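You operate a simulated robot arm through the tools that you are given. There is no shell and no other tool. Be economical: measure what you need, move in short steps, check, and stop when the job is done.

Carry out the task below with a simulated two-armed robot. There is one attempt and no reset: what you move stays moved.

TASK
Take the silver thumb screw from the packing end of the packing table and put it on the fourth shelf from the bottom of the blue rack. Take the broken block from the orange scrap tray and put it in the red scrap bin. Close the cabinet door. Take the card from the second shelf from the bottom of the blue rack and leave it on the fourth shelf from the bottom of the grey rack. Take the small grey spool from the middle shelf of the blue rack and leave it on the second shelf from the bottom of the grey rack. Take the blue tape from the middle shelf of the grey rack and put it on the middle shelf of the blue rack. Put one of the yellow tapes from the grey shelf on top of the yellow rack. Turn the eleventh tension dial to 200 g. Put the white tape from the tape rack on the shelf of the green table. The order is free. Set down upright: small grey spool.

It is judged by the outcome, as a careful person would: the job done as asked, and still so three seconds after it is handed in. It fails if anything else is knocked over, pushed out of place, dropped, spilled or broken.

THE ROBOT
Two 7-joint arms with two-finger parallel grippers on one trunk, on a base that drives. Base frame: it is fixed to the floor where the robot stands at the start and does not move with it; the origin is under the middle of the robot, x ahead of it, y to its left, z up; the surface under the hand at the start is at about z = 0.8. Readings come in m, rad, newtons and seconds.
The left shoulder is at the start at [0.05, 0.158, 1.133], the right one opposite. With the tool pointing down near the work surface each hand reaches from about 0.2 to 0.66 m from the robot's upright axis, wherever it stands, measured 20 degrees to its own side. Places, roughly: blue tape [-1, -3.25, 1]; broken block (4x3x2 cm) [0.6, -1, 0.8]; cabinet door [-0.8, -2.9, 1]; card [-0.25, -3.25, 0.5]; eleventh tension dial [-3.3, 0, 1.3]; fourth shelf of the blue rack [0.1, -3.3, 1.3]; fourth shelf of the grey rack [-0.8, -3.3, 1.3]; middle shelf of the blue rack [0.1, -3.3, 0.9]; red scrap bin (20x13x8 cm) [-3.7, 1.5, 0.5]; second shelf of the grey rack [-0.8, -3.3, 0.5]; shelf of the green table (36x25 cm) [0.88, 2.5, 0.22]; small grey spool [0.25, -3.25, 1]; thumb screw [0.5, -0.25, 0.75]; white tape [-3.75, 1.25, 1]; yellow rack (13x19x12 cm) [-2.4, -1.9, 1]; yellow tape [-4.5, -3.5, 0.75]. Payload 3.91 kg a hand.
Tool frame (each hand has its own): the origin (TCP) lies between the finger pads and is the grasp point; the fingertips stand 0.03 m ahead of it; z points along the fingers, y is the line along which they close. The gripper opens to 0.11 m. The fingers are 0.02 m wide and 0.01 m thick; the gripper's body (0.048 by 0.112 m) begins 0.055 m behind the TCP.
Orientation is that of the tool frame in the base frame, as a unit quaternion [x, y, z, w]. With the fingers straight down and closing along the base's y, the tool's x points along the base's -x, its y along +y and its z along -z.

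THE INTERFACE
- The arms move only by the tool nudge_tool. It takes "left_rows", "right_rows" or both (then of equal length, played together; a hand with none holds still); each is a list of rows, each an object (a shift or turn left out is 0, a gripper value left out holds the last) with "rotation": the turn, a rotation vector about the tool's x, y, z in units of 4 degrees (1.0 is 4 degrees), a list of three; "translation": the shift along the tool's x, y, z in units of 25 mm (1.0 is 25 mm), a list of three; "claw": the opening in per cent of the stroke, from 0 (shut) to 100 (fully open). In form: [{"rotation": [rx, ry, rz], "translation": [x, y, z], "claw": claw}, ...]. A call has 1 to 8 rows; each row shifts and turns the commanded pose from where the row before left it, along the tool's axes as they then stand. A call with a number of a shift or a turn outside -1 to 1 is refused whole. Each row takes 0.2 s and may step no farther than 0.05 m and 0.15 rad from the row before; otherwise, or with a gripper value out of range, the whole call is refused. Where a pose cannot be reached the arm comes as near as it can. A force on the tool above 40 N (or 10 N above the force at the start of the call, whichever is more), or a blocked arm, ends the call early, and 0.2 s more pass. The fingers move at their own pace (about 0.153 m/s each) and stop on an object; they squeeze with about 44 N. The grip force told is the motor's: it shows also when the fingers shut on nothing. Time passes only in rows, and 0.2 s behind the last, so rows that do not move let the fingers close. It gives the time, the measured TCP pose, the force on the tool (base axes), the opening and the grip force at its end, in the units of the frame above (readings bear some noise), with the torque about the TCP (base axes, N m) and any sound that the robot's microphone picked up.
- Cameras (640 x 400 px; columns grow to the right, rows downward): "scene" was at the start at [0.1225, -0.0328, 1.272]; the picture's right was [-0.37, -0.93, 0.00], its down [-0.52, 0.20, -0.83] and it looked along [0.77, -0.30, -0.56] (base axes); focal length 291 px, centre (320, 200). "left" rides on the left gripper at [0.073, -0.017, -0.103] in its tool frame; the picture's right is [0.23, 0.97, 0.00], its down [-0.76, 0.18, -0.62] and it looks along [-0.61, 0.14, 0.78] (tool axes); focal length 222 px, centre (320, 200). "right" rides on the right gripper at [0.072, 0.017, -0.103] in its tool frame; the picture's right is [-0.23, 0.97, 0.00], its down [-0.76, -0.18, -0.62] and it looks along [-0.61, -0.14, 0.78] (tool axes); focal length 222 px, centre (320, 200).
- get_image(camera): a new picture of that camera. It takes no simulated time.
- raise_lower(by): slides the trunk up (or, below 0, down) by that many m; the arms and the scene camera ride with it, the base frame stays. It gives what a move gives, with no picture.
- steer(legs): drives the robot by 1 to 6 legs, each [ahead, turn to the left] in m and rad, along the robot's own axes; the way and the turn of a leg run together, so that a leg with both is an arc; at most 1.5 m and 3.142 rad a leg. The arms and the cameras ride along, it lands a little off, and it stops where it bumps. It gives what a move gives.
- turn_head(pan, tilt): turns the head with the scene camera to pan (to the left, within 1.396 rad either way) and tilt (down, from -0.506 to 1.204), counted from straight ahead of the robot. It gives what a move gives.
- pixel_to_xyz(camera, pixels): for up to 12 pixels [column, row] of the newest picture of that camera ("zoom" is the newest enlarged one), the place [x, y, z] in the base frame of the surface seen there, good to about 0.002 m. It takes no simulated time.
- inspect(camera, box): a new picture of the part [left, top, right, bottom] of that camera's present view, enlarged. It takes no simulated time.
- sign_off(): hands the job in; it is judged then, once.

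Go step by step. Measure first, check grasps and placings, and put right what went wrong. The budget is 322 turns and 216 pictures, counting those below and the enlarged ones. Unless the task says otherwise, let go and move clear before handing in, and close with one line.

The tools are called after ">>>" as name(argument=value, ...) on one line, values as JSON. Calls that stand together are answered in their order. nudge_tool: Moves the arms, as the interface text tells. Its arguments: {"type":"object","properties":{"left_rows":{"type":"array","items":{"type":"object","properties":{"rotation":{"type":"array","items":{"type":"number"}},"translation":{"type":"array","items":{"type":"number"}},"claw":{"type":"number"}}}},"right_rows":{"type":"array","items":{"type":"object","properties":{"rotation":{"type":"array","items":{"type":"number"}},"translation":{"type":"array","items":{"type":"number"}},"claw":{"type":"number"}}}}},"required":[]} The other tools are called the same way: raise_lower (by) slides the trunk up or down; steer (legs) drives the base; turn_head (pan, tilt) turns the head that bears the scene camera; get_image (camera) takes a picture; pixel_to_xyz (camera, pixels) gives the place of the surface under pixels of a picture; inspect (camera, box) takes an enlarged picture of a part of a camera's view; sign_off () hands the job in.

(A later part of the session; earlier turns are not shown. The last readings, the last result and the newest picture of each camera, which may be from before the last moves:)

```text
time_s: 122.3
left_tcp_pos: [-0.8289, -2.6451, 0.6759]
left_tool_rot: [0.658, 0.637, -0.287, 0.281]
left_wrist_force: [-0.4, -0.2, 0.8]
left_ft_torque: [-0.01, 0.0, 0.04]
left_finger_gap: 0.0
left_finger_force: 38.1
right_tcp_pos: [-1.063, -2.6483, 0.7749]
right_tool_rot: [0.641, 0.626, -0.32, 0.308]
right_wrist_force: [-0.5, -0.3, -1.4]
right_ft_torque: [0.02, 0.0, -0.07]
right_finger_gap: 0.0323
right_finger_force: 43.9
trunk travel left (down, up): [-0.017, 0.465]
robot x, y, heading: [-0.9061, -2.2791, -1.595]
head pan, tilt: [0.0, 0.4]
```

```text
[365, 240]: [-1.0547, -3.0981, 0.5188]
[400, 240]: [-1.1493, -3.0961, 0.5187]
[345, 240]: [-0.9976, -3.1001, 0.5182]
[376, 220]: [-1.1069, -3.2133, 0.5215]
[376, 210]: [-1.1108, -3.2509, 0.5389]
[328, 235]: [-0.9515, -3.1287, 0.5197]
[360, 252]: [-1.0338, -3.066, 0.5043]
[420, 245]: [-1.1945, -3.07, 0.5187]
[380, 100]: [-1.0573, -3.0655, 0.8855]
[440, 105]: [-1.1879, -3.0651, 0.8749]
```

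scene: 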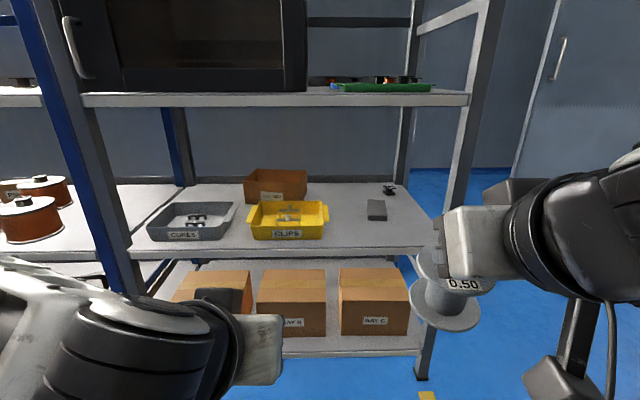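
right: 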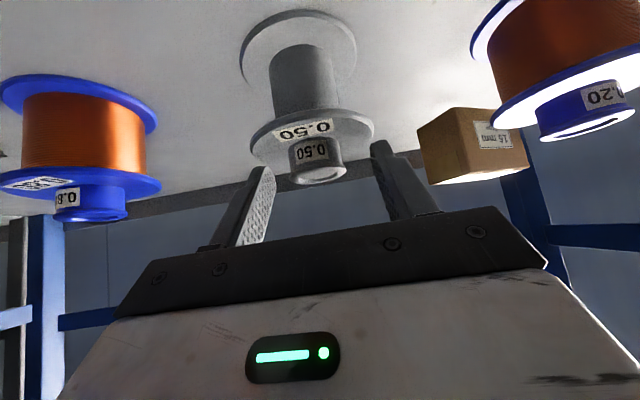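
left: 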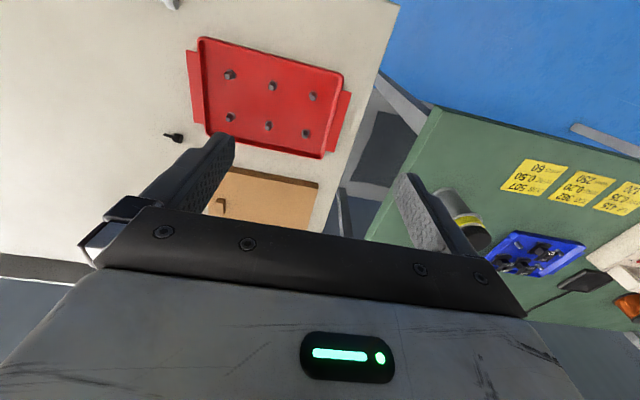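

Shelf top is 0.519; I'll place the spool at about (-1.07, -3.13). First un-tilt to the grasp angle, lower, and drive 0.3 m closer.

>>> nudge_tool(right_rows=[{"rotation": [0, 1, 0], "translation": [0.8, 0, 0.6]}, {"rotation": [0, 1, 0], "translation": [0.7, 0, 0.6]}, {"rotation": [0, 0.1, 0], "translation": [0.65, 0, 0.65]}, {"translation": [0.65, 0, 0.65]}])

>>> steer(legs=[[0.3, 0.02]])

>>> get_image(camera="scene")

```text
time_s: 123.3
left_tcp_pos: [-0.8289, -2.6456, 0.6757]
left_tool_rot: [0.659, 0.636, -0.288, 0.28]
left_wrist_force: [0.6, 0.5, 0.4]
left_ft_torque: [0.02, -0.02, -0.02]
left_finger_gap: 0.0
left_finger_force: 37.8
right_tcp_pos: [-1.0581, -2.6592, 0.6847]
right_tool_rot: [0.665, 0.646, -0.272, 0.259]
right_wrist_force: [0.0, -0.4, -0.4]
right_ft_torque: [0.02, 0.0, -0.01]
right_finger_gap: 0.0324
right_finger_force: 43.9
right hand out of reach, approached as far as the arm can: row 3, 4
trunk travel left (down, up): [-0.017, 0.465]
robot x, y, heading: [-0.9073, -2.2805, -1.596]
head pan, tilt: [0.0, 0.4]
```

```text
time_s: 125.4
left_tcp_pos: [-0.8278, -2.9474, 0.6754]
left_tool_rot: [0.652, 0.643, -0.285, 0.283]
left_wrist_force: [0.1, 0.3, -0.6]
left_ft_torque: [-0.01, 0.04, 0.0]
left_finger_gap: 0.0001
left_finger_force: 37.6
right_tcp_pos: [-1.0567, -2.9635, 0.6852]
right_tool_rot: [0.658, 0.653, -0.269, 0.262]
right_wrist_force: [0.5, -0.8, -1.2]
right_ft_torque: [-0.03, -0.04, 0.05]
right_finger_gap: 0.0323
right_finger_force: 44.0
trunk travel left (down, up): [-0.017, 0.465]
robot x, y, heading: [-0.9112, -2.5823, -1.574]
head pan, tilt: [0.0, 0.4]
```

```text
170 pictures are left
```

scene: 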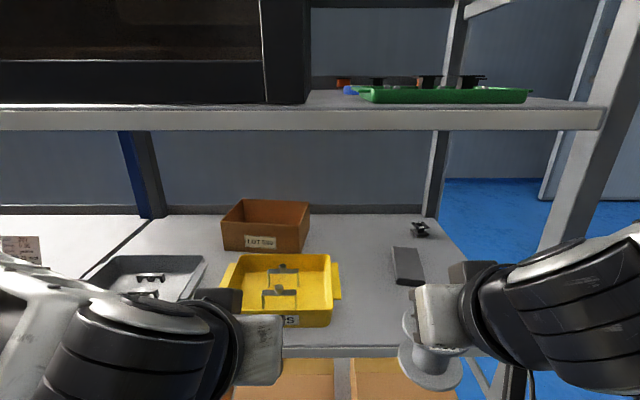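

Spool is upright again. Extending 0.15 m forward over the shelf.

>>> nudge_tool(right_rows=[{"translation": [-0.87, -0.1, 0.85]}, {"translation": [-0.87, -0.1, 0.85]}, {"translation": [-0.87, -0.1, 0.85]}, {"translation": [-0.87, -0.1, 0.85]}, {"translation": [-0.87, -0.1, 0.85]}, {}])

>>> get_image(camera="scene")

```text
time_s: 126.8
left_tcp_pos: [-0.8282, -2.9473, 0.6751]
left_tool_rot: [0.653, 0.643, -0.284, 0.283]
left_wrist_force: [-0.6, -0.3, -0.7]
left_ft_torque: [0.0, 0.0, -0.01]
left_finger_gap: 0.0004
left_finger_force: 37.5
right_tcp_pos: [-1.0699, -3.1145, 0.6833]
right_tool_rot: [0.658, 0.653, -0.268, 0.262]
right_wrist_force: [-0.2, 0.4, -0.7]
right_ft_torque: [0.02, -0.03, 0.0]
right_finger_gap: 0.0323
right_finger_force: 43.8
trunk travel left (down, up): [-0.017, 0.465]
robot x, y, heading: [-0.9153, -2.5812, -1.577]
head pan, tilt: [0.0, 0.4]
```

```text
169 pictures are left
```

scene: 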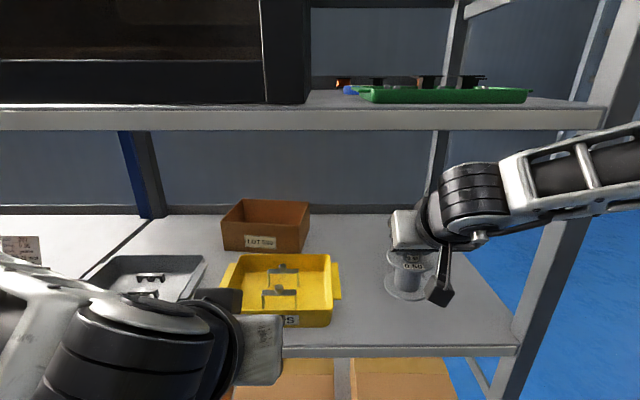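

Lowering 68 mm toward the shelf.

>>> nudge_tool(right_rows=[{"translation": [0.65, 0, 0.67]}, {"translation": [0.65, 0, 0.67]}, {"translation": [0.58, 0, 0.6]}, {}])

>>> inspect(camera="scene", box=[340, 200, 500, 320])

```text
time_s: 127.8
left_tcp_pos: [-0.8274, -2.947, 0.6751]
left_tool_rot: [0.653, 0.643, -0.284, 0.283]
left_wrist_force: [0.4, 0.2, -0.6]
left_ft_torque: [0.0, 0.01, -0.01]
left_finger_gap: 0.0
left_finger_force: 37.7
right_tcp_pos: [-1.0707, -3.1154, 0.6166]
right_tool_rot: [0.657, 0.653, -0.269, 0.263]
right_wrist_force: [-0.2, 1.1, 0.0]
right_ft_torque: [0.03, -0.01, 0.01]
right_finger_gap: 0.0322
right_finger_force: 44.3
trunk travel left (down, up): [-0.017, 0.465]
robot x, y, heading: [-0.9136, -2.5853, -1.576]
head pan, tilt: [0.0, 0.4]
```

```text
3.33 times, centred on (420, 260) of scene
```

zoom: 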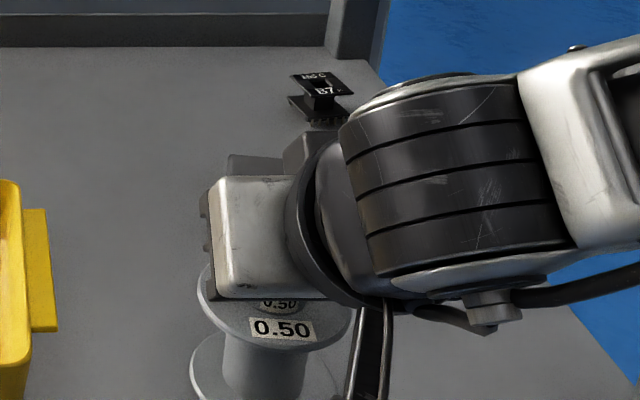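

About 5 mm left. Lowering gently and then opening.

>>> nudge_tool(right_rows=[{"translation": [0.1, 0, 0.1]}, {"translation": [0.05, 0, 0.05]}, {}])

>>> nudge_tool(right_rows=[{"claw": 40}, {"claw": 60}, {}])

>>> inspect(camera="scene", box=[340, 200, 500, 320])

```text
time_s: 128.6
left_tcp_pos: [-0.8264, -2.9466, 0.6766]
left_tool_rot: [0.651, 0.642, -0.287, 0.285]
left_wrist_force: [0.5, 0.1, -0.5]
left_ft_torque: [-0.02, 0.0, 0.01]
left_finger_gap: 0.0
left_finger_force: 37.3
right_tcp_pos: [-1.0705, -3.1155, 0.6152]
right_tool_rot: [0.657, 0.651, -0.272, 0.266]
right_wrist_force: [-0.5, 3.8, 22.9]
right_ft_torque: [0.56, -0.17, 0.19]
right_finger_gap: 0.0322
right_finger_force: 43.8
trunk travel left (down, up): [-0.017, 0.465]
robot x, y, heading: [-0.9118, -2.5836, -1.577]
head pan, tilt: [0.0, 0.4]
```

```text
time_s: 129.4
left_tcp_pos: [-0.8269, -2.9477, 0.6765]
left_tool_rot: [0.653, 0.642, -0.286, 0.284]
left_wrist_force: [-0.5, 0.1, 0.2]
left_ft_torque: [-0.03, -0.02, 0.03]
left_finger_gap: 0.0
left_finger_force: 37.6
right_tcp_pos: [-1.0715, -3.1152, 0.61]
right_tool_rot: [0.658, 0.653, -0.268, 0.261]
right_wrist_force: [-1.9, -0.5, 6.8]
right_ft_torque: [-0.15, -0.21, -0.08]
right_finger_gap: 0.0656
right_finger_force: 0.1
trunk travel left (down, up): [-0.017, 0.465]
robot x, y, heading: [-0.9153, -2.5811, -1.579]
head pan, tilt: [0.0, 0.4]
```

```text
3.33 times, centred on (420, 260) of scene
```

zoom: 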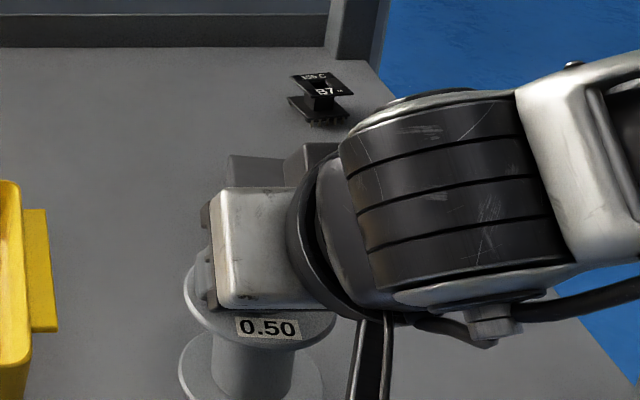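

Released. Raising straight up then back.

>>> nudge_tool(right_rows=[{"translation": [-0.3, 0, -0.3]}, {"translation": [-0.6, 0, -0.6]}, {"translation": [-0.6, 0, -0.6]}, {"translation": [0, 0, -1]}, {"translation": [0.6, 0, -1]}, {"translation": [0.6, 0, -1]}, {"translation": [0.6, 0, -1]}, {}])

>>> steer(legs=[[-0.3, 0]])

>>> get_image(camera="scene")

```text
time_s: 131.2
left_tcp_pos: [-0.8269, -2.9466, 0.6758]
left_tool_rot: [0.652, 0.643, -0.284, 0.284]
left_wrist_force: [0.0, -0.5, -0.2]
left_ft_torque: [0.0, -0.03, 0.04]
left_finger_gap: 0.0
left_finger_force: 38.1
right_tcp_pos: [-1.0704, -3.0148, 0.7054]
right_tool_rot: [0.658, 0.653, -0.268, 0.263]
right_wrist_force: [0.6, -0.3, 0.1]
right_ft_torque: [-0.05, 0.01, -0.01]
right_finger_gap: 0.0662
right_finger_force: 0.0
trunk travel left (down, up): [-0.017, 0.465]
robot x, y, heading: [-0.9135, -2.5805, -1.575]
head pan, tilt: [0.0, 0.4]
```

```text
time_s: 133.2
left_tcp_pos: [-0.8248, -2.6496, 0.6766]
left_tool_rot: [0.652, 0.643, -0.285, 0.284]
left_wrist_force: [-0.3, 0.5, 0.1]
left_ft_torque: [0.02, 0.01, -0.01]
left_finger_gap: 0.0001
left_finger_force: 38.0
right_tcp_pos: [-1.0676, -2.717, 0.7049]
right_tool_rot: [0.658, 0.653, -0.268, 0.262]
right_wrist_force: [0.5, -0.8, 0.6]
right_ft_torque: [0.01, -0.04, 0.0]
right_finger_gap: 0.0658
right_finger_force: 0.1
trunk travel left (down, up): [-0.017, 0.465]
robot x, y, heading: [-0.91, -2.2836, -1.579]
head pan, tilt: [0.0, 0.4]
```

```text
166 pictures are left
```

scene: 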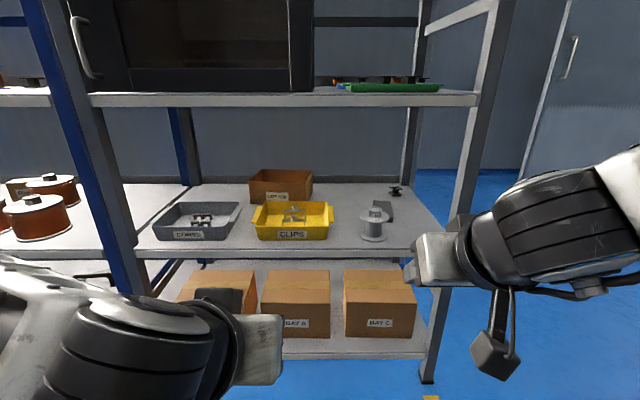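

The spool stands upright at (374,222). Next the blue tape on the grey middle shelf; raising the trunk to look.

>>> raise_lower(by=0.38)

>>> turn_head(pan=-0.15, tilt=0.4)

>>> get_image(camera="scene")

```text
time_s: 136.9
left_tcp_pos: [-0.8247, -2.6498, 1.055]
left_tool_rot: [0.652, 0.642, -0.285, 0.284]
left_wrist_force: [0.1, -0.1, 0.1]
left_ft_torque: [-0.01, -0.01, 0.0]
left_finger_gap: 0.0
left_finger_force: 37.5
right_tcp_pos: [-1.0686, -2.7175, 1.0853]
right_tool_rot: [0.657, 0.653, -0.269, 0.263]
right_wrist_force: [0.0, -0.8, 0.4]
right_ft_torque: [0.03, -0.01, 0.03]
right_finger_gap: 0.066
right_finger_force: 0.1
trunk travel left (down, up): [-0.397, 0.085]
robot x, y, heading: [-0.9099, -2.2852, -1.576]
head pan, tilt: [0.0, 0.4]
```

```text
time_s: 137.6
left_tcp_pos: [-0.8257, -2.6487, 1.0553]
left_tool_rot: [0.653, 0.643, -0.284, 0.283]
left_wrist_force: [0.6, -0.2, -0.2]
left_ft_torque: [-0.01, -0.02, 0.03]
left_finger_gap: 0.0002
left_finger_force: 37.6
right_tcp_pos: [-1.0675, -2.7166, 1.0851]
right_tool_rot: [0.658, 0.653, -0.269, 0.262]
right_wrist_force: [0.2, 0.9, 0.8]
right_ft_torque: [0.02, -0.01, 0.01]
right_finger_gap: 0.0661
right_finger_force: 0.0
trunk travel left (down, up): [-0.397, 0.085]
robot x, y, heading: [-0.9106, -2.2846, -1.577]
head pan, tilt: [-0.15, 0.4]
```

```text
165 pictures are left
```

scene: 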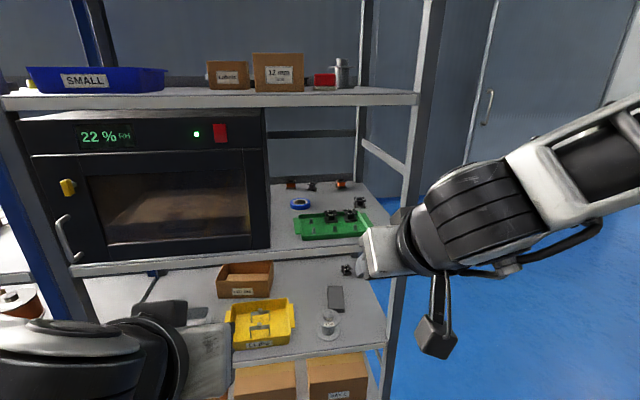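

Blue tape is at (300,203), behind the green tray and beside the cabinet. Measuring it and its surroundings.

>>> inspect(camera="scene", box=[262, 165, 390, 245])

>>> pixel_to_xyz(camera="zoom", pixels=[[190, 180], [190, 208], [140, 190], [240, 190], [190, 170], [190, 250], [210, 215], [30, 200], [140, 105], [240, 110], [360, 230], [450, 230]])

```text
5.00 times, centred on (326, 205) of scene
```

zoom: 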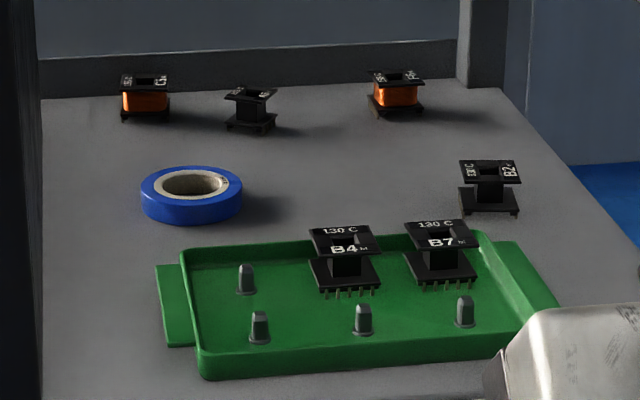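

```text
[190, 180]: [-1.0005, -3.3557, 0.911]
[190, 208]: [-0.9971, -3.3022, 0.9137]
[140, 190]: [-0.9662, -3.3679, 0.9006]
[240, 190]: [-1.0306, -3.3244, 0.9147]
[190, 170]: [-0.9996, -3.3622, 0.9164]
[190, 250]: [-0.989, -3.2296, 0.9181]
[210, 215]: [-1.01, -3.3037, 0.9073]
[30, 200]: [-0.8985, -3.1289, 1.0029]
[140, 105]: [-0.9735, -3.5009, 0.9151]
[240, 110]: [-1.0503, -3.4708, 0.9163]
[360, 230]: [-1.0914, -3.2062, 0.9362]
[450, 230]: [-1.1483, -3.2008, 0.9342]
```

Tape: centre ≈(-1.0, -3.335), diameter 66 mm, z 0.90–0.92. I'll retract the left hand, steepen the right tool to ~32° and open it to 94 mm, then line up.

>>> nudge_tool(right_rows=[{"rotation": [0, 1, 0], "claw": 85}, {"rotation": [0, 1, 0]}, {"rotation": [0, 1, 0]}, {}, {}, {}, {}, {}], left_rows=[{"rotation": [0, 1, 0], "translation": [0.5, 0, -0.6]}, {"rotation": [0, 1, 0], "translation": [0.5, 0, -0.6]}, {"rotation": [0, 1, 0], "translation": [0.5, 0, -0.5]}, {"rotation": [0, 1, 0], "translation": [0.6, 0, -0.5]}, {"rotation": [0, 1, 0], "translation": [0.6, 0, -0.4]}, {"rotation": [0, 1, 0], "translation": [0.7, 0, -0.4]}, {"rotation": [0, 1, 0], "translation": [0.7, 0, -0.3]}, {"rotation": [0, 1, 0], "translation": [0.7, 0, -0.3]}])

>>> steer(legs=[[0, 0.3], [0.25, 0], [0, -0.38]])

>>> get_image(camera="scene")

```text
time_s: 139.4
left_tcp_pos: [-0.8368, -2.5135, 1.0722]
left_tool_rot: [0.704, 0.697, -0.094, 0.098]
left_wrist_force: [4.2, -15.1, -9.2]
left_ft_torque: [0.13, 0.16, -0.24]
left_finger_gap: 0.0
left_finger_force: 38.1
left hand out of reach, approached as far as the arm can: row 1, 2, 4, 6, 8
right_tcp_pos: [-1.0672, -2.7172, 1.0845]
right_tool_rot: [0.682, 0.677, -0.199, 0.193]
right_wrist_force: [0.3, -0.6, -0.5]
right_ft_torque: [-0.03, -0.01, -0.02]
right_finger_gap: 0.0932
right_finger_force: 0.1
trunk travel left (down, up): [-0.397, 0.085]
robot x, y, heading: [-0.9106, -2.2872, -1.574]
head pan, tilt: [-0.15, 0.4]
```

```text
time_s: 143.4
left_tcp_pos: [-0.7825, -2.7613, 1.0731]
left_tool_rot: [0.732, 0.668, -0.098, 0.092]
left_wrist_force: [-6.8, -28.9, -0.3]
left_ft_torque: [2.46, -0.51, 0.89]
left_finger_gap: 0.0
left_finger_force: 37.3
right_tcp_pos: [-1.0278, -2.9466, 1.0842]
right_tool_rot: [0.708, 0.65, -0.205, 0.185]
right_wrist_force: [-0.9, -0.5, 0.7]
right_ft_torque: [0.02, -0.03, 0.0]
right_finger_gap: 0.0937
right_finger_force: 0.1
trunk travel left (down, up): [-0.397, 0.085]
robot x, y, heading: [-0.8339, -2.5272, -1.655]
head pan, tilt: [-0.15, 0.4]
```

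```text
163 pictures are left
```

scene: 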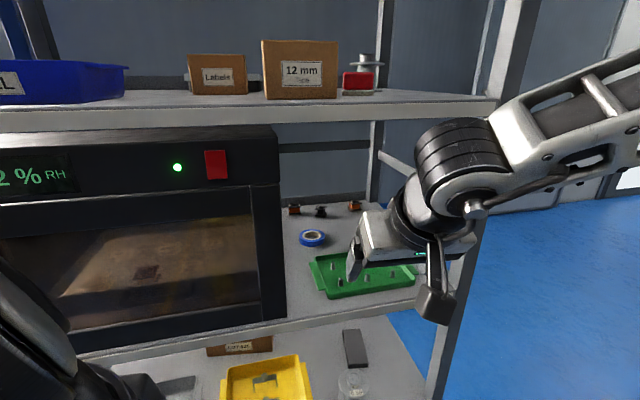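

The left hand is pressing lightly against the robot's own body; easing it forward. Then lowering the trunk for the tape approach.

>>> nudge_tool(left_rows=[{"translation": [-0.8, 0.6, 0]}, {"translation": [-0.4, 0.6, 0]}, {}])

>>> raise_lower(by=-0.08)

>>> steer(legs=[[0.15, 0]])

>>> get_image(camera="scene")

```text
time_s: 144.2
left_tcp_pos: [-0.7545, -2.7937, 1.0804]
left_tool_rot: [0.732, 0.668, -0.098, 0.092]
left_wrist_force: [-0.1, 0.4, 0.4]
left_ft_torque: [-0.01, -0.03, -0.01]
left_finger_gap: 0.0
left_finger_force: 38.3
right_tcp_pos: [-1.0269, -2.9476, 1.0848]
right_tool_rot: [0.708, 0.65, -0.205, 0.185]
right_wrist_force: [0.9, 0.2, -0.6]
right_ft_torque: [0.01, 0.02, 0.0]
right_finger_gap: 0.0934
right_finger_force: 0.1
trunk travel left (down, up): [-0.397, 0.085]
robot x, y, heading: [-0.8338, -2.5289, -1.657]
head pan, tilt: [-0.15, 0.4]
```

```text
time_s: 145.4
left_tcp_pos: [-0.7559, -2.794, 1.0003]
left_tool_rot: [0.731, 0.669, -0.098, 0.092]
left_wrist_force: [-0.1, -0.2, -0.1]
left_ft_torque: [0.0, 0.0, -0.02]
left_finger_gap: 0.0
left_finger_force: 37.7
right_tcp_pos: [-1.0281, -2.9468, 1.0054]
right_tool_rot: [0.709, 0.649, -0.206, 0.184]
right_wrist_force: [-0.1, -0.3, 0.4]
right_ft_torque: [0.03, 0.0, 0.0]
right_finger_gap: 0.0938
right_finger_force: 0.0
trunk travel left (down, up): [-0.317, 0.165]
robot x, y, heading: [-0.8356, -2.5262, -1.652]
head pan, tilt: [-0.15, 0.4]
```

```text
time_s: 146.7
left_tcp_pos: [-0.7665, -2.9208, 1.0006]
left_tool_rot: [0.728, 0.674, -0.094, 0.091]
left_wrist_force: [0.1, 0.5, -0.2]
left_ft_torque: [-0.01, 0.01, -0.02]
left_finger_gap: 0.0001
left_finger_force: 38.4
right_tcp_pos: [-1.0395, -3.0741, 1.0072]
right_tool_rot: [0.707, 0.649, -0.206, 0.19]
right_wrist_force: [-1.0, 0.6, -0.2]
right_ft_torque: [0.03, -0.01, -0.01]
right_finger_gap: 0.0936
right_finger_force: 0.1
trunk travel left (down, up): [-0.317, 0.165]
robot x, y, heading: [-0.8468, -2.6598, -1.648]
head pan, tilt: [-0.15, 0.4]
stopped in leg 1: the robot was blocked; the commanded pose is now the measured one
```

```text
162 pictures are left
```

scene: 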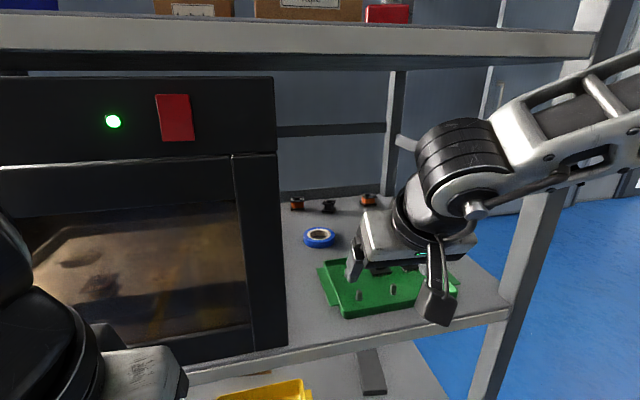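

The base was blocked slightly early. Measuring the right forearm against the corner post, and looking around.

>>> pixel_to_xyz(camera="scene", pixels=[[540, 130], [590, 100], [630, 80], [530, 230], [575, 85], [465, 130], [630, 130], [560, 165], [140, 370], [40, 330]])

>>> turn_head(pan=-0.8, tilt=0.25)

>>> get_image(camera="scene")

```text
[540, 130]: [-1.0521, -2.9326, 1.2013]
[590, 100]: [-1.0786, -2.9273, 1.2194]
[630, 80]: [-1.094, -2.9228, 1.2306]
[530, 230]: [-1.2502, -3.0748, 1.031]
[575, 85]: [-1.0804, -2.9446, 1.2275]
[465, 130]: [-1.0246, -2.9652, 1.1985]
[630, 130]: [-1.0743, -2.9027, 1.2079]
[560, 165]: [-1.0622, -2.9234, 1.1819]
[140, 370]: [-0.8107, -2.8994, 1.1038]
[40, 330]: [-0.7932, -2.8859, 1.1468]
```

```text
time_s: 147.8
left_tcp_pos: [-0.7676, -2.9193, 1.0007]
left_tool_rot: [0.728, 0.673, -0.094, 0.092]
left_wrist_force: [0.0, -0.1, -0.7]
left_ft_torque: [0.03, 0.01, 0.02]
left_finger_gap: 0.0001
left_finger_force: 37.8
right_tcp_pos: [-1.0395, -3.0745, 1.0066]
right_tool_rot: [0.707, 0.649, -0.208, 0.189]
right_wrist_force: [0.4, 0.7, -0.4]
right_ft_torque: [0.01, 0.0, 0.01]
right_finger_gap: 0.0936
right_finger_force: 0.0
trunk travel left (down, up): [-0.317, 0.165]
robot x, y, heading: [-0.8467, -2.6633, -1.651]
head pan, tilt: [-0.799, 0.25]
```

```text
161 pictures are left
```

scene: 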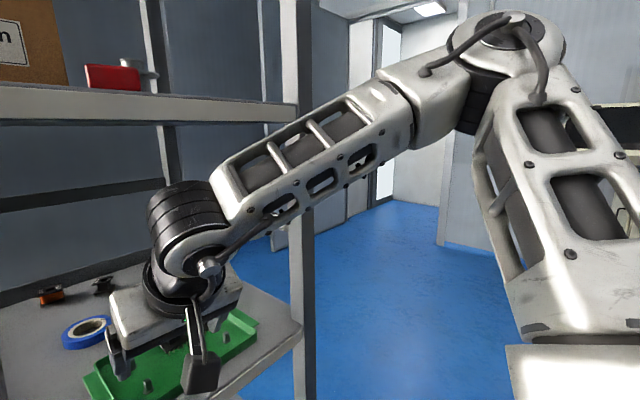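

The right arm looks free of the post. Checking the left side for contact.

>>> turn_head(pan=0.5, tilt=0.3)

>>> get_image(camera="scene")

```text
time_s: 149.2
left_tcp_pos: [-0.7662, -2.9188, 1.0008]
left_tool_rot: [0.728, 0.673, -0.094, 0.091]
left_wrist_force: [0.2, -0.2, -0.2]
left_ft_torque: [-0.01, 0.01, 0.0]
left_finger_gap: 0.0
left_finger_force: 37.3
right_tcp_pos: [-1.0389, -3.0725, 1.0071]
right_tool_rot: [0.707, 0.649, -0.208, 0.189]
right_wrist_force: [0.3, -0.6, -0.4]
right_ft_torque: [0.01, -0.04, -0.02]
right_finger_gap: 0.0936
right_finger_force: 0.1
trunk travel left (down, up): [-0.317, 0.165]
robot x, y, heading: [-0.8485, -2.6603, -1.648]
head pan, tilt: [0.499, 0.3]
```

```text
160 pictures are left
```

scene: 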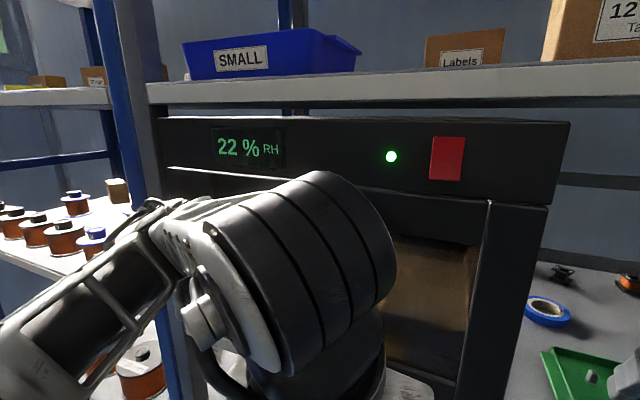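

>>> pixel_to_xyz(camera="scene", pixels=[[320, 185], [380, 230], [160, 205], [210, 250], [60, 330], [185, 225], [480, 300], [350, 380]])

>>> steer(legs=[[-0.05, 0]])

```text
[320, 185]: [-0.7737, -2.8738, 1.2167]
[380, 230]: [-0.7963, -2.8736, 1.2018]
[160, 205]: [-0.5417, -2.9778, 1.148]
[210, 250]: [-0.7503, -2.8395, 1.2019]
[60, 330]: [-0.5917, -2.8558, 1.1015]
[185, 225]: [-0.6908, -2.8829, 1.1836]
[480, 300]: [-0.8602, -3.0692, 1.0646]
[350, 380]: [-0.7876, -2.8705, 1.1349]
```

```text
time_s: 150.1
left_tcp_pos: [-0.7613, -2.876, 0.9986]
left_tool_rot: [0.729, 0.673, -0.093, 0.087]
left_wrist_force: [0.8, 0.0, -0.8]
left_ft_torque: [-0.03, 0.02, -0.02]
left_finger_gap: 0.0
left_finger_force: 37.6
right_tcp_pos: [-1.0338, -3.0307, 1.0044]
right_tool_rot: [0.708, 0.65, -0.205, 0.185]
right_wrist_force: [-0.9, -0.1, -0.6]
right_ft_torque: [0.01, 0.02, 0.0]
right_finger_gap: 0.0937
right_finger_force: 0.1
trunk travel left (down, up): [-0.317, 0.165]
robot x, y, heading: [-0.8442, -2.613, -1.651]
head pan, tilt: [0.499, 0.3]
```

The left forearm/elbow flares forward to (-0.54, -2.98) near the door latch and caused the block. I'll back up a bit and swing the left hand outward to the left to draw the elbow away.

>>> steer(legs=[[-0.15, 0]])

>>> nudge_tool(left_rows=[{"translation": [0.2, 1, 0]}, {"translation": [0.2, 1, 0]}, {"translation": [0.2, 1, 0]}, {"translation": [0.2, 1, 0]}, {"translation": [0.2, 1, 0]}, {"translation": [0.2, 1, 0]}, {"translation": [0.2, 1, 0]}, {"translation": [0.2, 1, 0]}])

>>> get_image(camera="scene")

```text
time_s: 151.5
left_tcp_pos: [-0.749, -2.7266, 0.9983]
left_tool_rot: [0.729, 0.673, -0.093, 0.087]
left_wrist_force: [-0.3, 0.8, 0.6]
left_ft_torque: [0.02, 0.01, -0.01]
left_finger_gap: 0.0002
left_finger_force: 37.7
right_tcp_pos: [-1.0227, -2.8808, 1.0039]
right_tool_rot: [0.707, 0.651, -0.205, 0.185]
right_wrist_force: [-0.2, -0.1, 0.5]
right_ft_torque: [-0.02, 0.02, 0.0]
right_finger_gap: 0.0936
right_finger_force: 0.0
trunk travel left (down, up): [-0.317, 0.165]
robot x, y, heading: [-0.8345, -2.4628, -1.651]
head pan, tilt: [0.499, 0.3]
```

```text
time_s: 153.3
left_tcp_pos: [-0.5635, -2.7484, 1.0222]
left_tool_rot: [0.73, 0.672, -0.092, 0.087]
left_wrist_force: [0.7, -0.1, -0.8]
left_ft_torque: [-0.01, -0.04, -0.01]
left_finger_gap: 0.0002
left_finger_force: 37.3
left hand out of reach, approached as far as the arm can: row 1, 2, 3, 4, 5, 6
right_tcp_pos: [-1.022, -2.8825, 1.0042]
right_tool_rot: [0.708, 0.65, -0.205, 0.186]
right_wrist_force: [-0.5, 1.2, 0.4]
right_ft_torque: [0.02, -0.01, 0.0]
right_finger_gap: 0.0938
right_finger_force: 0.1
trunk travel left (down, up): [-0.317, 0.165]
robot x, y, heading: [-0.8296, -2.4648, -1.652]
head pan, tilt: [0.499, 0.3]
```

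```text
159 pictures are left
```

scene: 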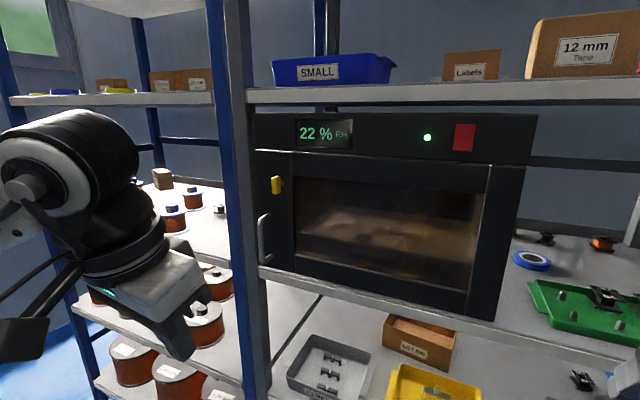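

The forearm now points outward. Pulling the left hand back another 0.12 m.

>>> nudge_tool(left_rows=[{"translation": [0.9, 0.5, -0.2]}, {"translation": [0.9, 0.5, -0.2]}, {"translation": [0.9, 0.3, -0.2]}, {"translation": [0.9, 0, -0.2]}, {"translation": [0.9, 0, -0.2]}])

>>> turn_head(pan=0.9, tilt=0.3)

>>> get_image(camera="scene")

```text
time_s: 154.5
left_tcp_pos: [-0.5003, -2.6663, 1.0545]
left_tool_rot: [0.729, 0.672, -0.092, 0.088]
left_wrist_force: [-0.2, 0.3, -0.8]
left_ft_torque: [0.02, 0.0, -0.01]
left_finger_gap: 0.0
left_finger_force: 37.5
left hand out of reach, approached as far as the arm can: row 1, 2, 3, 4, 5
right_tcp_pos: [-1.0235, -2.8813, 1.005]
right_tool_rot: [0.708, 0.65, -0.205, 0.185]
right_wrist_force: [-0.2, -0.4, 0.5]
right_ft_torque: [0.01, -0.01, 0.0]
right_finger_gap: 0.0935
right_finger_force: 0.1
trunk travel left (down, up): [-0.317, 0.165]
robot x, y, heading: [-0.8326, -2.4624, -1.653]
head pan, tilt: [0.499, 0.3]
```

```text
time_s: 155.4
left_tcp_pos: [-0.4998, -2.6662, 1.0554]
left_tool_rot: [0.729, 0.673, -0.092, 0.086]
left_wrist_force: [-0.6, 0.8, -0.6]
left_ft_torque: [-0.02, -0.02, -0.02]
left_finger_gap: 0.0002
left_finger_force: 37.7
right_tcp_pos: [-1.022, -2.8811, 1.004]
right_tool_rot: [0.708, 0.65, -0.205, 0.185]
right_wrist_force: [0.4, 0.6, 0.1]
right_ft_torque: [-0.02, -0.02, 0.0]
right_finger_gap: 0.0937
right_finger_force: 0.2
trunk travel left (down, up): [-0.317, 0.165]
robot x, y, heading: [-0.8344, -2.4632, -1.65]
head pan, tilt: [0.901, 0.3]
```

```text
158 pictures are left
```

scene: 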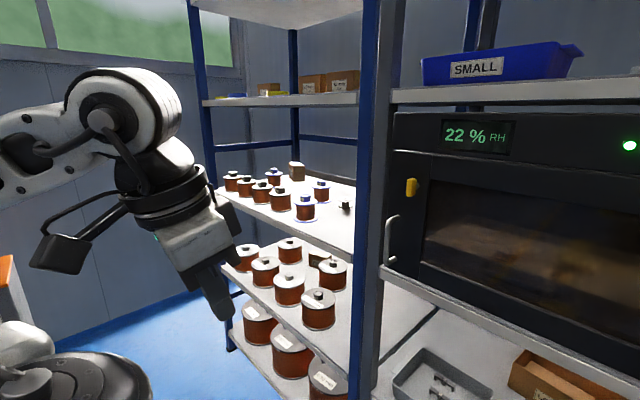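

Left arm is well clear now. Driving in with a small S so the right hand arrives at x≈-1.0.

>>> steer(legs=[[0, 0.17], [0.14, 0], [0, -0.14], [0.14, 0]])

>>> turn_head(pan=-0.3, tilt=0.4)

>>> get_image(camera="scene")

```text
time_s: 158.9
left_tcp_pos: [-0.4912, -2.9343, 1.0537]
left_tool_rot: [0.72, 0.683, -0.091, 0.088]
left_wrist_force: [-0.9, -0.3, 0.6]
left_ft_torque: [0.04, -0.04, 0.0]
left_finger_gap: 0.0001
left_finger_force: 38.0
right_tcp_pos: [-1.007, -3.1616, 1.0042]
right_tool_rot: [0.699, 0.659, -0.203, 0.187]
right_wrist_force: [-0.2, 0.0, 1.2]
right_ft_torque: [-0.01, 0.0, 0.04]
right_finger_gap: 0.0935
right_finger_force: 0.1
trunk travel left (down, up): [-0.317, 0.165]
robot x, y, heading: [-0.8264, -2.7427, -1.625]
head pan, tilt: [0.901, 0.3]
```

```text
time_s: 160.3
left_tcp_pos: [-0.4906, -2.9358, 1.0558]
left_tool_rot: [0.72, 0.682, -0.091, 0.089]
left_wrist_force: [0.0, 1.0, -0.4]
left_ft_torque: [0.0, 0.02, -0.01]
left_finger_gap: 0.0
left_finger_force: 37.6
right_tcp_pos: [-1.0066, -3.1618, 1.0043]
right_tool_rot: [0.7, 0.659, -0.202, 0.188]
right_wrist_force: [-0.2, -0.5, -0.4]
right_ft_torque: [0.0, 0.02, -0.02]
right_finger_gap: 0.0934
right_finger_force: 0.0
trunk travel left (down, up): [-0.317, 0.165]
robot x, y, heading: [-0.8281, -2.7358, -1.619]
head pan, tilt: [-0.3, 0.4]
```

```text
157 pictures are left
```

scene: 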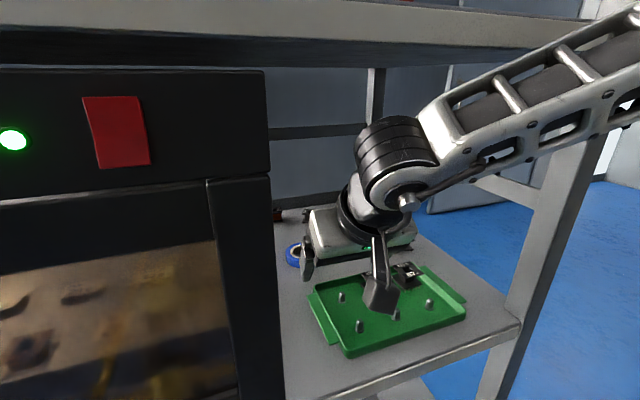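

Measuring forearm height under the shelf edge before extending.

>>> pixel_to_xyz(camera="scene", pixels=[[460, 98], [520, 68], [580, 35], [630, 20], [400, 120], [560, 48], [345, 298], [408, 262], [570, 180]])

```text
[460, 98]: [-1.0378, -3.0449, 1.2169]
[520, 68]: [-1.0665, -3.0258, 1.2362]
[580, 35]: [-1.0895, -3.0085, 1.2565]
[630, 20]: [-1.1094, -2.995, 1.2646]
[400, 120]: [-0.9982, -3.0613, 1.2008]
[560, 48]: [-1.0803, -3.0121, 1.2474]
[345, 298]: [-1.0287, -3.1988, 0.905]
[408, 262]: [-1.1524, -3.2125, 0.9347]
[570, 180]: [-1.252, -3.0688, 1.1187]
```

Forearm would graze shelf 4's underside (1.253). I'll raise the hand 3 cm relative to the trunk and drop the trunk 6 cm, then extend.

>>> nudge_tool(right_rows=[{"translation": [-0.32, 0, -0.5]}, {"translation": [-0.32, 0, -0.5]}, {}])

>>> raise_lower(by=-0.06)

>>> nudge_tool(right_rows=[{"translation": [-0.85, 0.05, 0.53]}, {"translation": [-0.85, 0.05, 0.53]}, {"translation": [-0.85, 0.05, 0.53]}, {}])

>>> get_image(camera="scene")

```text
time_s: 161.1
left_tcp_pos: [-0.491, -2.9353, 1.055]
left_tool_rot: [0.72, 0.682, -0.091, 0.088]
left_wrist_force: [0.8, -0.6, -1.3]
left_ft_torque: [-0.01, 0.0, 0.02]
left_finger_gap: 0.0001
left_finger_force: 37.4
right_tcp_pos: [-1.0076, -3.1632, 1.0342]
right_tool_rot: [0.7, 0.659, -0.202, 0.188]
right_wrist_force: [0.0, -0.1, -0.1]
right_ft_torque: [-0.02, 0.03, -0.03]
right_finger_gap: 0.0935
right_finger_force: 0.0
trunk travel left (down, up): [-0.317, 0.165]
robot x, y, heading: [-0.826, -2.7397, -1.628]
head pan, tilt: [-0.3, 0.4]
```

```text
time_s: 162.1
left_tcp_pos: [-0.4908, -2.9345, 0.9948]
left_tool_rot: [0.72, 0.682, -0.091, 0.089]
left_wrist_force: [0.3, -0.1, 0.1]
left_ft_torque: [0.0, 0.0, 0.02]
left_finger_gap: 0.0
left_finger_force: 37.9
right_tcp_pos: [-1.0061, -3.1636, 0.9756]
right_tool_rot: [0.7, 0.659, -0.203, 0.188]
right_wrist_force: [0.6, 0.9, -0.2]
right_ft_torque: [0.0, 0.01, -0.02]
right_finger_gap: 0.0933
right_finger_force: 0.0
trunk travel left (down, up): [-0.257, 0.225]
robot x, y, heading: [-0.8276, -2.7409, -1.627]
head pan, tilt: [-0.3, 0.4]
```

```text
time_s: 163.1
left_tcp_pos: [-0.4902, -2.9348, 0.9945]
left_tool_rot: [0.721, 0.682, -0.091, 0.089]
left_wrist_force: [-0.3, 0.6, 0.2]
left_ft_torque: [0.02, -0.04, 0.03]
left_finger_gap: 0.0
left_finger_force: 37.8
right_tcp_pos: [-1.0084, -3.2404, 0.9755]
right_tool_rot: [0.699, 0.659, -0.203, 0.188]
right_wrist_force: [0.3, 0.3, -0.5]
right_ft_torque: [0.0, 0.02, -0.01]
right_finger_gap: 0.0936
right_finger_force: 0.1
trunk travel left (down, up): [-0.257, 0.225]
robot x, y, heading: [-0.8284, -2.7443, -1.624]
head pan, tilt: [-0.3, 0.4]
```

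```text
156 pictures are left
```

scene: 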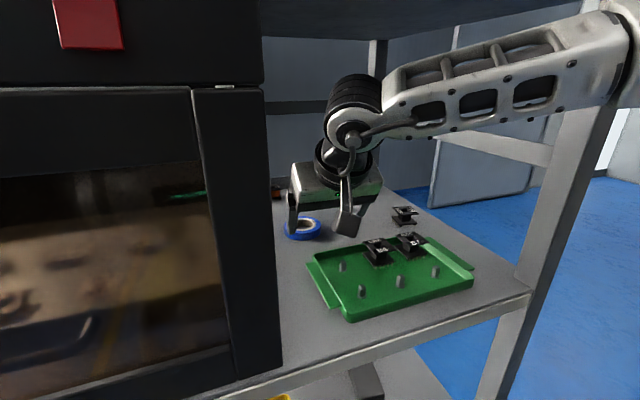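

Clear so far. Continuing forward 88 mm to above the tape.

>>> nudge_tool(right_rows=[{"translation": [-0.75, 0.12, 0.47]}, {"translation": [-0.75, 0.12, 0.47]}, {"translation": [-0.75, 0.12, 0.47]}, {"translation": [-0.75, 0.12, 0.47]}, {}])

>>> get_image(camera="scene")

>>> get_image(camera="right")

```text
time_s: 164.3
left_tcp_pos: [-0.4905, -2.9348, 0.995]
left_tool_rot: [0.72, 0.682, -0.091, 0.088]
left_wrist_force: [0.5, 0.5, -0.8]
left_ft_torque: [-0.01, -0.01, -0.01]
left_finger_gap: 0.0002
left_finger_force: 38.1
right_tcp_pos: [-1.0165, -3.315, 0.974]
right_tool_rot: [0.699, 0.659, -0.203, 0.188]
right_wrist_force: [-0.2, 0.3, 0.5]
right_ft_torque: [0.01, -0.05, 0.02]
right_finger_gap: 0.0933
right_finger_force: 0.1
right hand out of reach, approached as far as the arm can: row 3, 4
trunk travel left (down, up): [-0.257, 0.225]
robot x, y, heading: [-0.8267, -2.7426, -1.623]
head pan, tilt: [-0.3, 0.4]
```

```text
155 pictures are left
```

scene: 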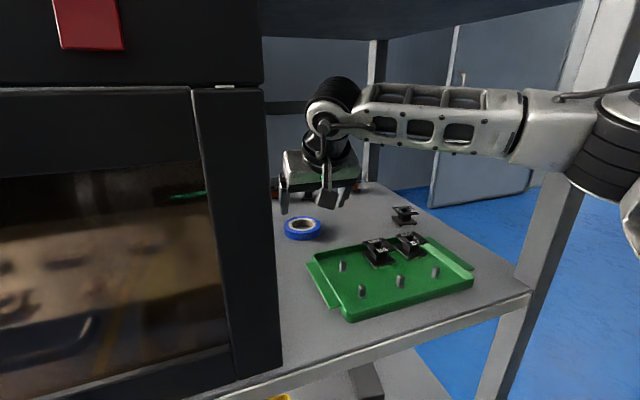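

```text
154 pictures are left
```

right: 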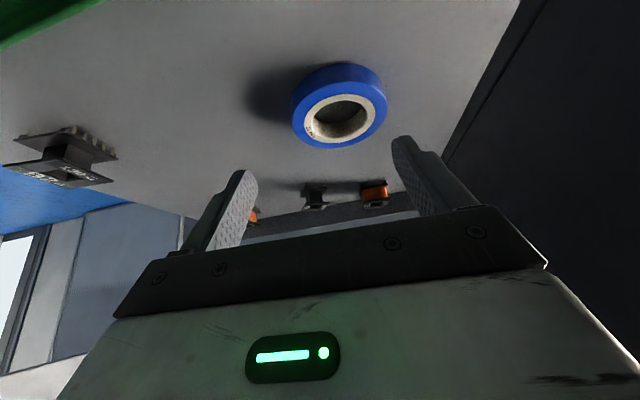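

The hand must move ~16 mm toward +x and 13 mm deeper. Checking elbow-to-post clearance before a small base turn.

>>> pixel_to_xyz(camera="scene", pixels=[[530, 100], [560, 150], [600, 100], [600, 180], [545, 230], [575, 160], [555, 95], [330, 80]])

```text
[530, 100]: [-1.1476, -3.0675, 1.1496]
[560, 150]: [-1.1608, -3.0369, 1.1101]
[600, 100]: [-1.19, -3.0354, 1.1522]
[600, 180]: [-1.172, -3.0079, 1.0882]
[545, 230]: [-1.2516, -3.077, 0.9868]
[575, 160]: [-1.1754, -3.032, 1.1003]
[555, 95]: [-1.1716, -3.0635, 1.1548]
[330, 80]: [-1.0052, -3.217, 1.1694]
```

Forearm is close to the post, so only a tiny base turn (+0.025) and full opening, then descend.

>>> steer(legs=[[0, 0.025]])

>>> nudge_tool(right_rows=[{"claw": 100}, {"translation": [0, 0, 0]}])

>>> get_image(camera="right")

```text
time_s: 165.1
left_tcp_pos: [-0.4863, -2.9261, 0.9944]
left_tool_rot: [0.711, 0.691, -0.089, 0.09]
left_wrist_force: [0.0, 1.0, 0.4]
left_ft_torque: [0.01, -0.01, -0.03]
left_finger_gap: 0.0
left_finger_force: 37.8
right_tcp_pos: [-1.0018, -3.3199, 0.9746]
right_tool_rot: [0.691, 0.668, -0.201, 0.191]
right_wrist_force: [-0.6, 0.1, 0.1]
right_ft_torque: [-0.01, 0.03, 0.02]
right_finger_gap: 0.0935
right_finger_force: 0.0
trunk travel left (down, up): [-0.257, 0.225]
robot x, y, heading: [-0.8252, -2.7394, -1.603]
head pan, tilt: [-0.3, 0.4]
```

```text
time_s: 165.7
left_tcp_pos: [-0.4855, -2.9263, 0.995]
left_tool_rot: [0.712, 0.691, -0.09, 0.089]
left_wrist_force: [0.6, -0.1, 0.3]
left_ft_torque: [0.02, -0.03, -0.03]
left_finger_gap: 0.0001
left_finger_force: 38.2
right_tcp_pos: [-1.0017, -3.3187, 0.9738]
right_tool_rot: [0.691, 0.667, -0.202, 0.191]
right_wrist_force: [0.1, -0.3, -0.6]
right_ft_torque: [0.01, 0.0, -0.02]
right_finger_gap: 0.1102
right_finger_force: 0.0
trunk travel left (down, up): [-0.257, 0.225]
robot x, y, heading: [-0.8278, -2.7426, -1.598]
head pan, tilt: [-0.3, 0.4]
```

```text
153 pictures are left
```

right: 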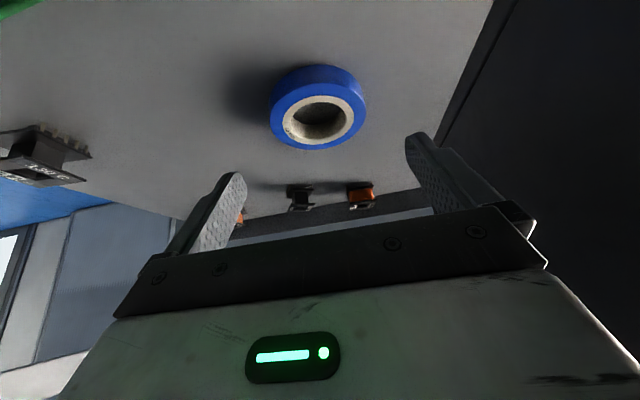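

Tape is centred between fingers. Lowering the trunk 38 mm, then closing.

>>> raise_lower(by=-0.038)

>>> nudge_tool(right_rows=[{"claw": 0}, {}, {}, {}])

>>> get_image(camera="right")

>>> inspect(camera="scene", box=[250, 100, 442, 260])

```text
time_s: 166.5
left_tcp_pos: [-0.4862, -2.9256, 0.9573]
left_tool_rot: [0.712, 0.691, -0.09, 0.089]
left_wrist_force: [-0.2, -0.2, 0.0]
left_ft_torque: [0.0, -0.01, 0.01]
left_finger_gap: 0.0
left_finger_force: 38.2
right_tcp_pos: [-1.0016, -3.3189, 0.9352]
right_tool_rot: [0.691, 0.668, -0.2, 0.192]
right_wrist_force: [0.2, 0.1, 0.3]
right_ft_torque: [0.01, 0.01, 0.02]
right_finger_gap: 0.1101
right_finger_force: 0.1
trunk travel left (down, up): [-0.219, 0.263]
robot x, y, heading: [-0.8266, -2.7401, -1.6]
head pan, tilt: [-0.3, 0.4]
```

```text
time_s: 167.5
left_tcp_pos: [-0.4851, -2.9277, 0.9572]
left_tool_rot: [0.712, 0.691, -0.09, 0.089]
left_wrist_force: [-0.8, -0.5, 0.7]
left_ft_torque: [0.0, -0.03, -0.02]
left_finger_gap: 0.0
left_finger_force: 37.9
right_tcp_pos: [-1.0019, -3.3199, 0.9361]
right_tool_rot: [0.691, 0.668, -0.2, 0.19]
right_wrist_force: [-1.3, -0.3, 1.3]
right_ft_torque: [-0.02, 0.04, -0.01]
right_finger_gap: 0.0674
right_finger_force: 43.8
trunk travel left (down, up): [-0.219, 0.263]
robot x, y, heading: [-0.8242, -2.7393, -1.602]
head pan, tilt: [-0.3, 0.4]
```

```text
152 pictures are left
```

right: 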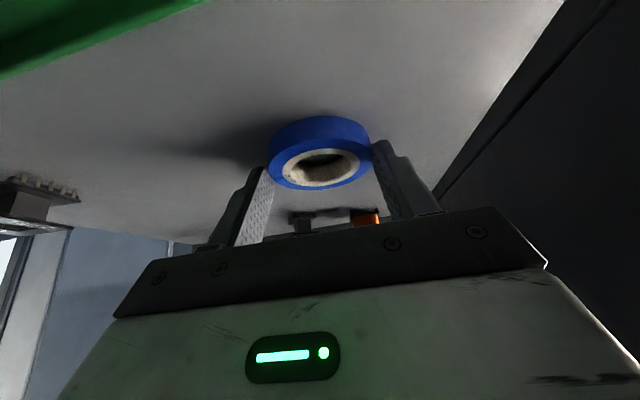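

```text
2.50 times, centred on (346, 180) of scene
```

zoom: 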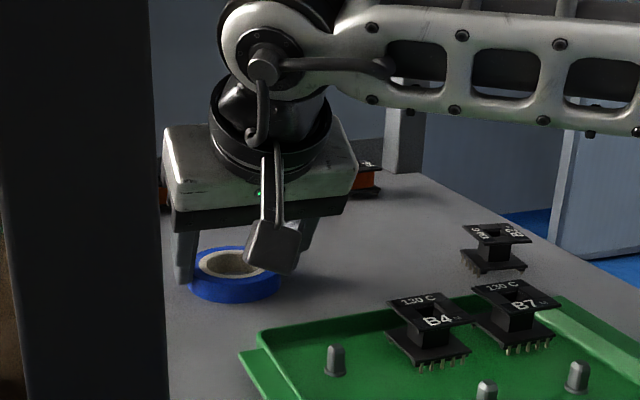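

Grip is on the tape (67 mm). Lifting 6 cm by trunk and checking.

>>> raise_lower(by=0.06)

>>> inspect(camera="scene", box=[250, 60, 442, 260])

```text
time_s: 168.5
left_tcp_pos: [-0.4858, -2.9278, 1.0163]
left_tool_rot: [0.711, 0.691, -0.091, 0.09]
left_wrist_force: [0.1, -0.4, -0.5]
left_ft_torque: [0.01, -0.01, 0.01]
left_finger_gap: 0.0
left_finger_force: 37.8
right_tcp_pos: [-1.0012, -3.3206, 0.9962]
right_tool_rot: [0.691, 0.668, -0.201, 0.19]
right_wrist_force: [0.0, -0.6, -0.7]
right_ft_torque: [0.02, 0.02, -0.04]
right_finger_gap: 0.067
right_finger_force: 43.8
trunk travel left (down, up): [-0.279, 0.203]
robot x, y, heading: [-0.8266, -2.7398, -1.602]
head pan, tilt: [-0.3, 0.4]
```

```text
2.00 times, centred on (346, 160) of scene
```

zoom: 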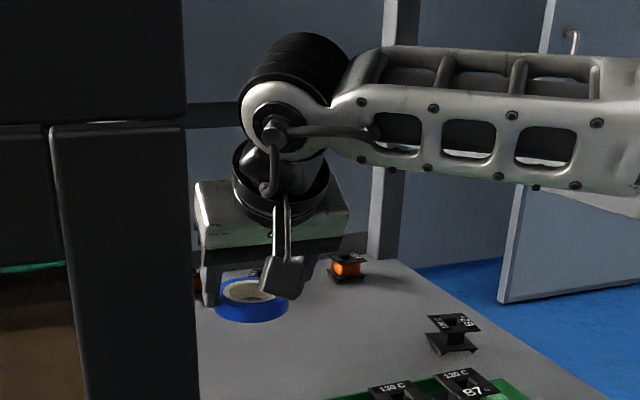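

The tape is held and lifted. Backing straight out 0.45 m.

>>> steer(legs=[[-0.45, 0]])

>>> get_image(camera="scene")

```text
time_s: 171.2
left_tcp_pos: [-0.4728, -2.4796, 1.0166]
left_tool_rot: [0.714, 0.689, -0.09, 0.089]
left_wrist_force: [-0.6, 0.6, -0.3]
left_ft_torque: [0.03, 0.01, 0.01]
left_finger_gap: 0.0001
left_finger_force: 37.5
right_tcp_pos: [-0.9904, -2.8679, 0.9959]
right_tool_rot: [0.693, 0.666, -0.202, 0.19]
right_wrist_force: [-0.5, -0.1, -1.2]
right_ft_torque: [0.01, 0.01, -0.02]
right_finger_gap: 0.0677
right_finger_force: 43.8
trunk travel left (down, up): [-0.279, 0.203]
robot x, y, heading: [-0.8132, -2.2891, -1.608]
head pan, tilt: [-0.3, 0.4]
```

```text
149 pictures are left
```

scene: 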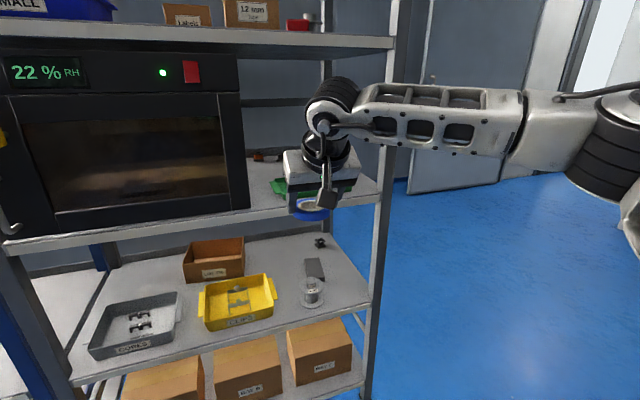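

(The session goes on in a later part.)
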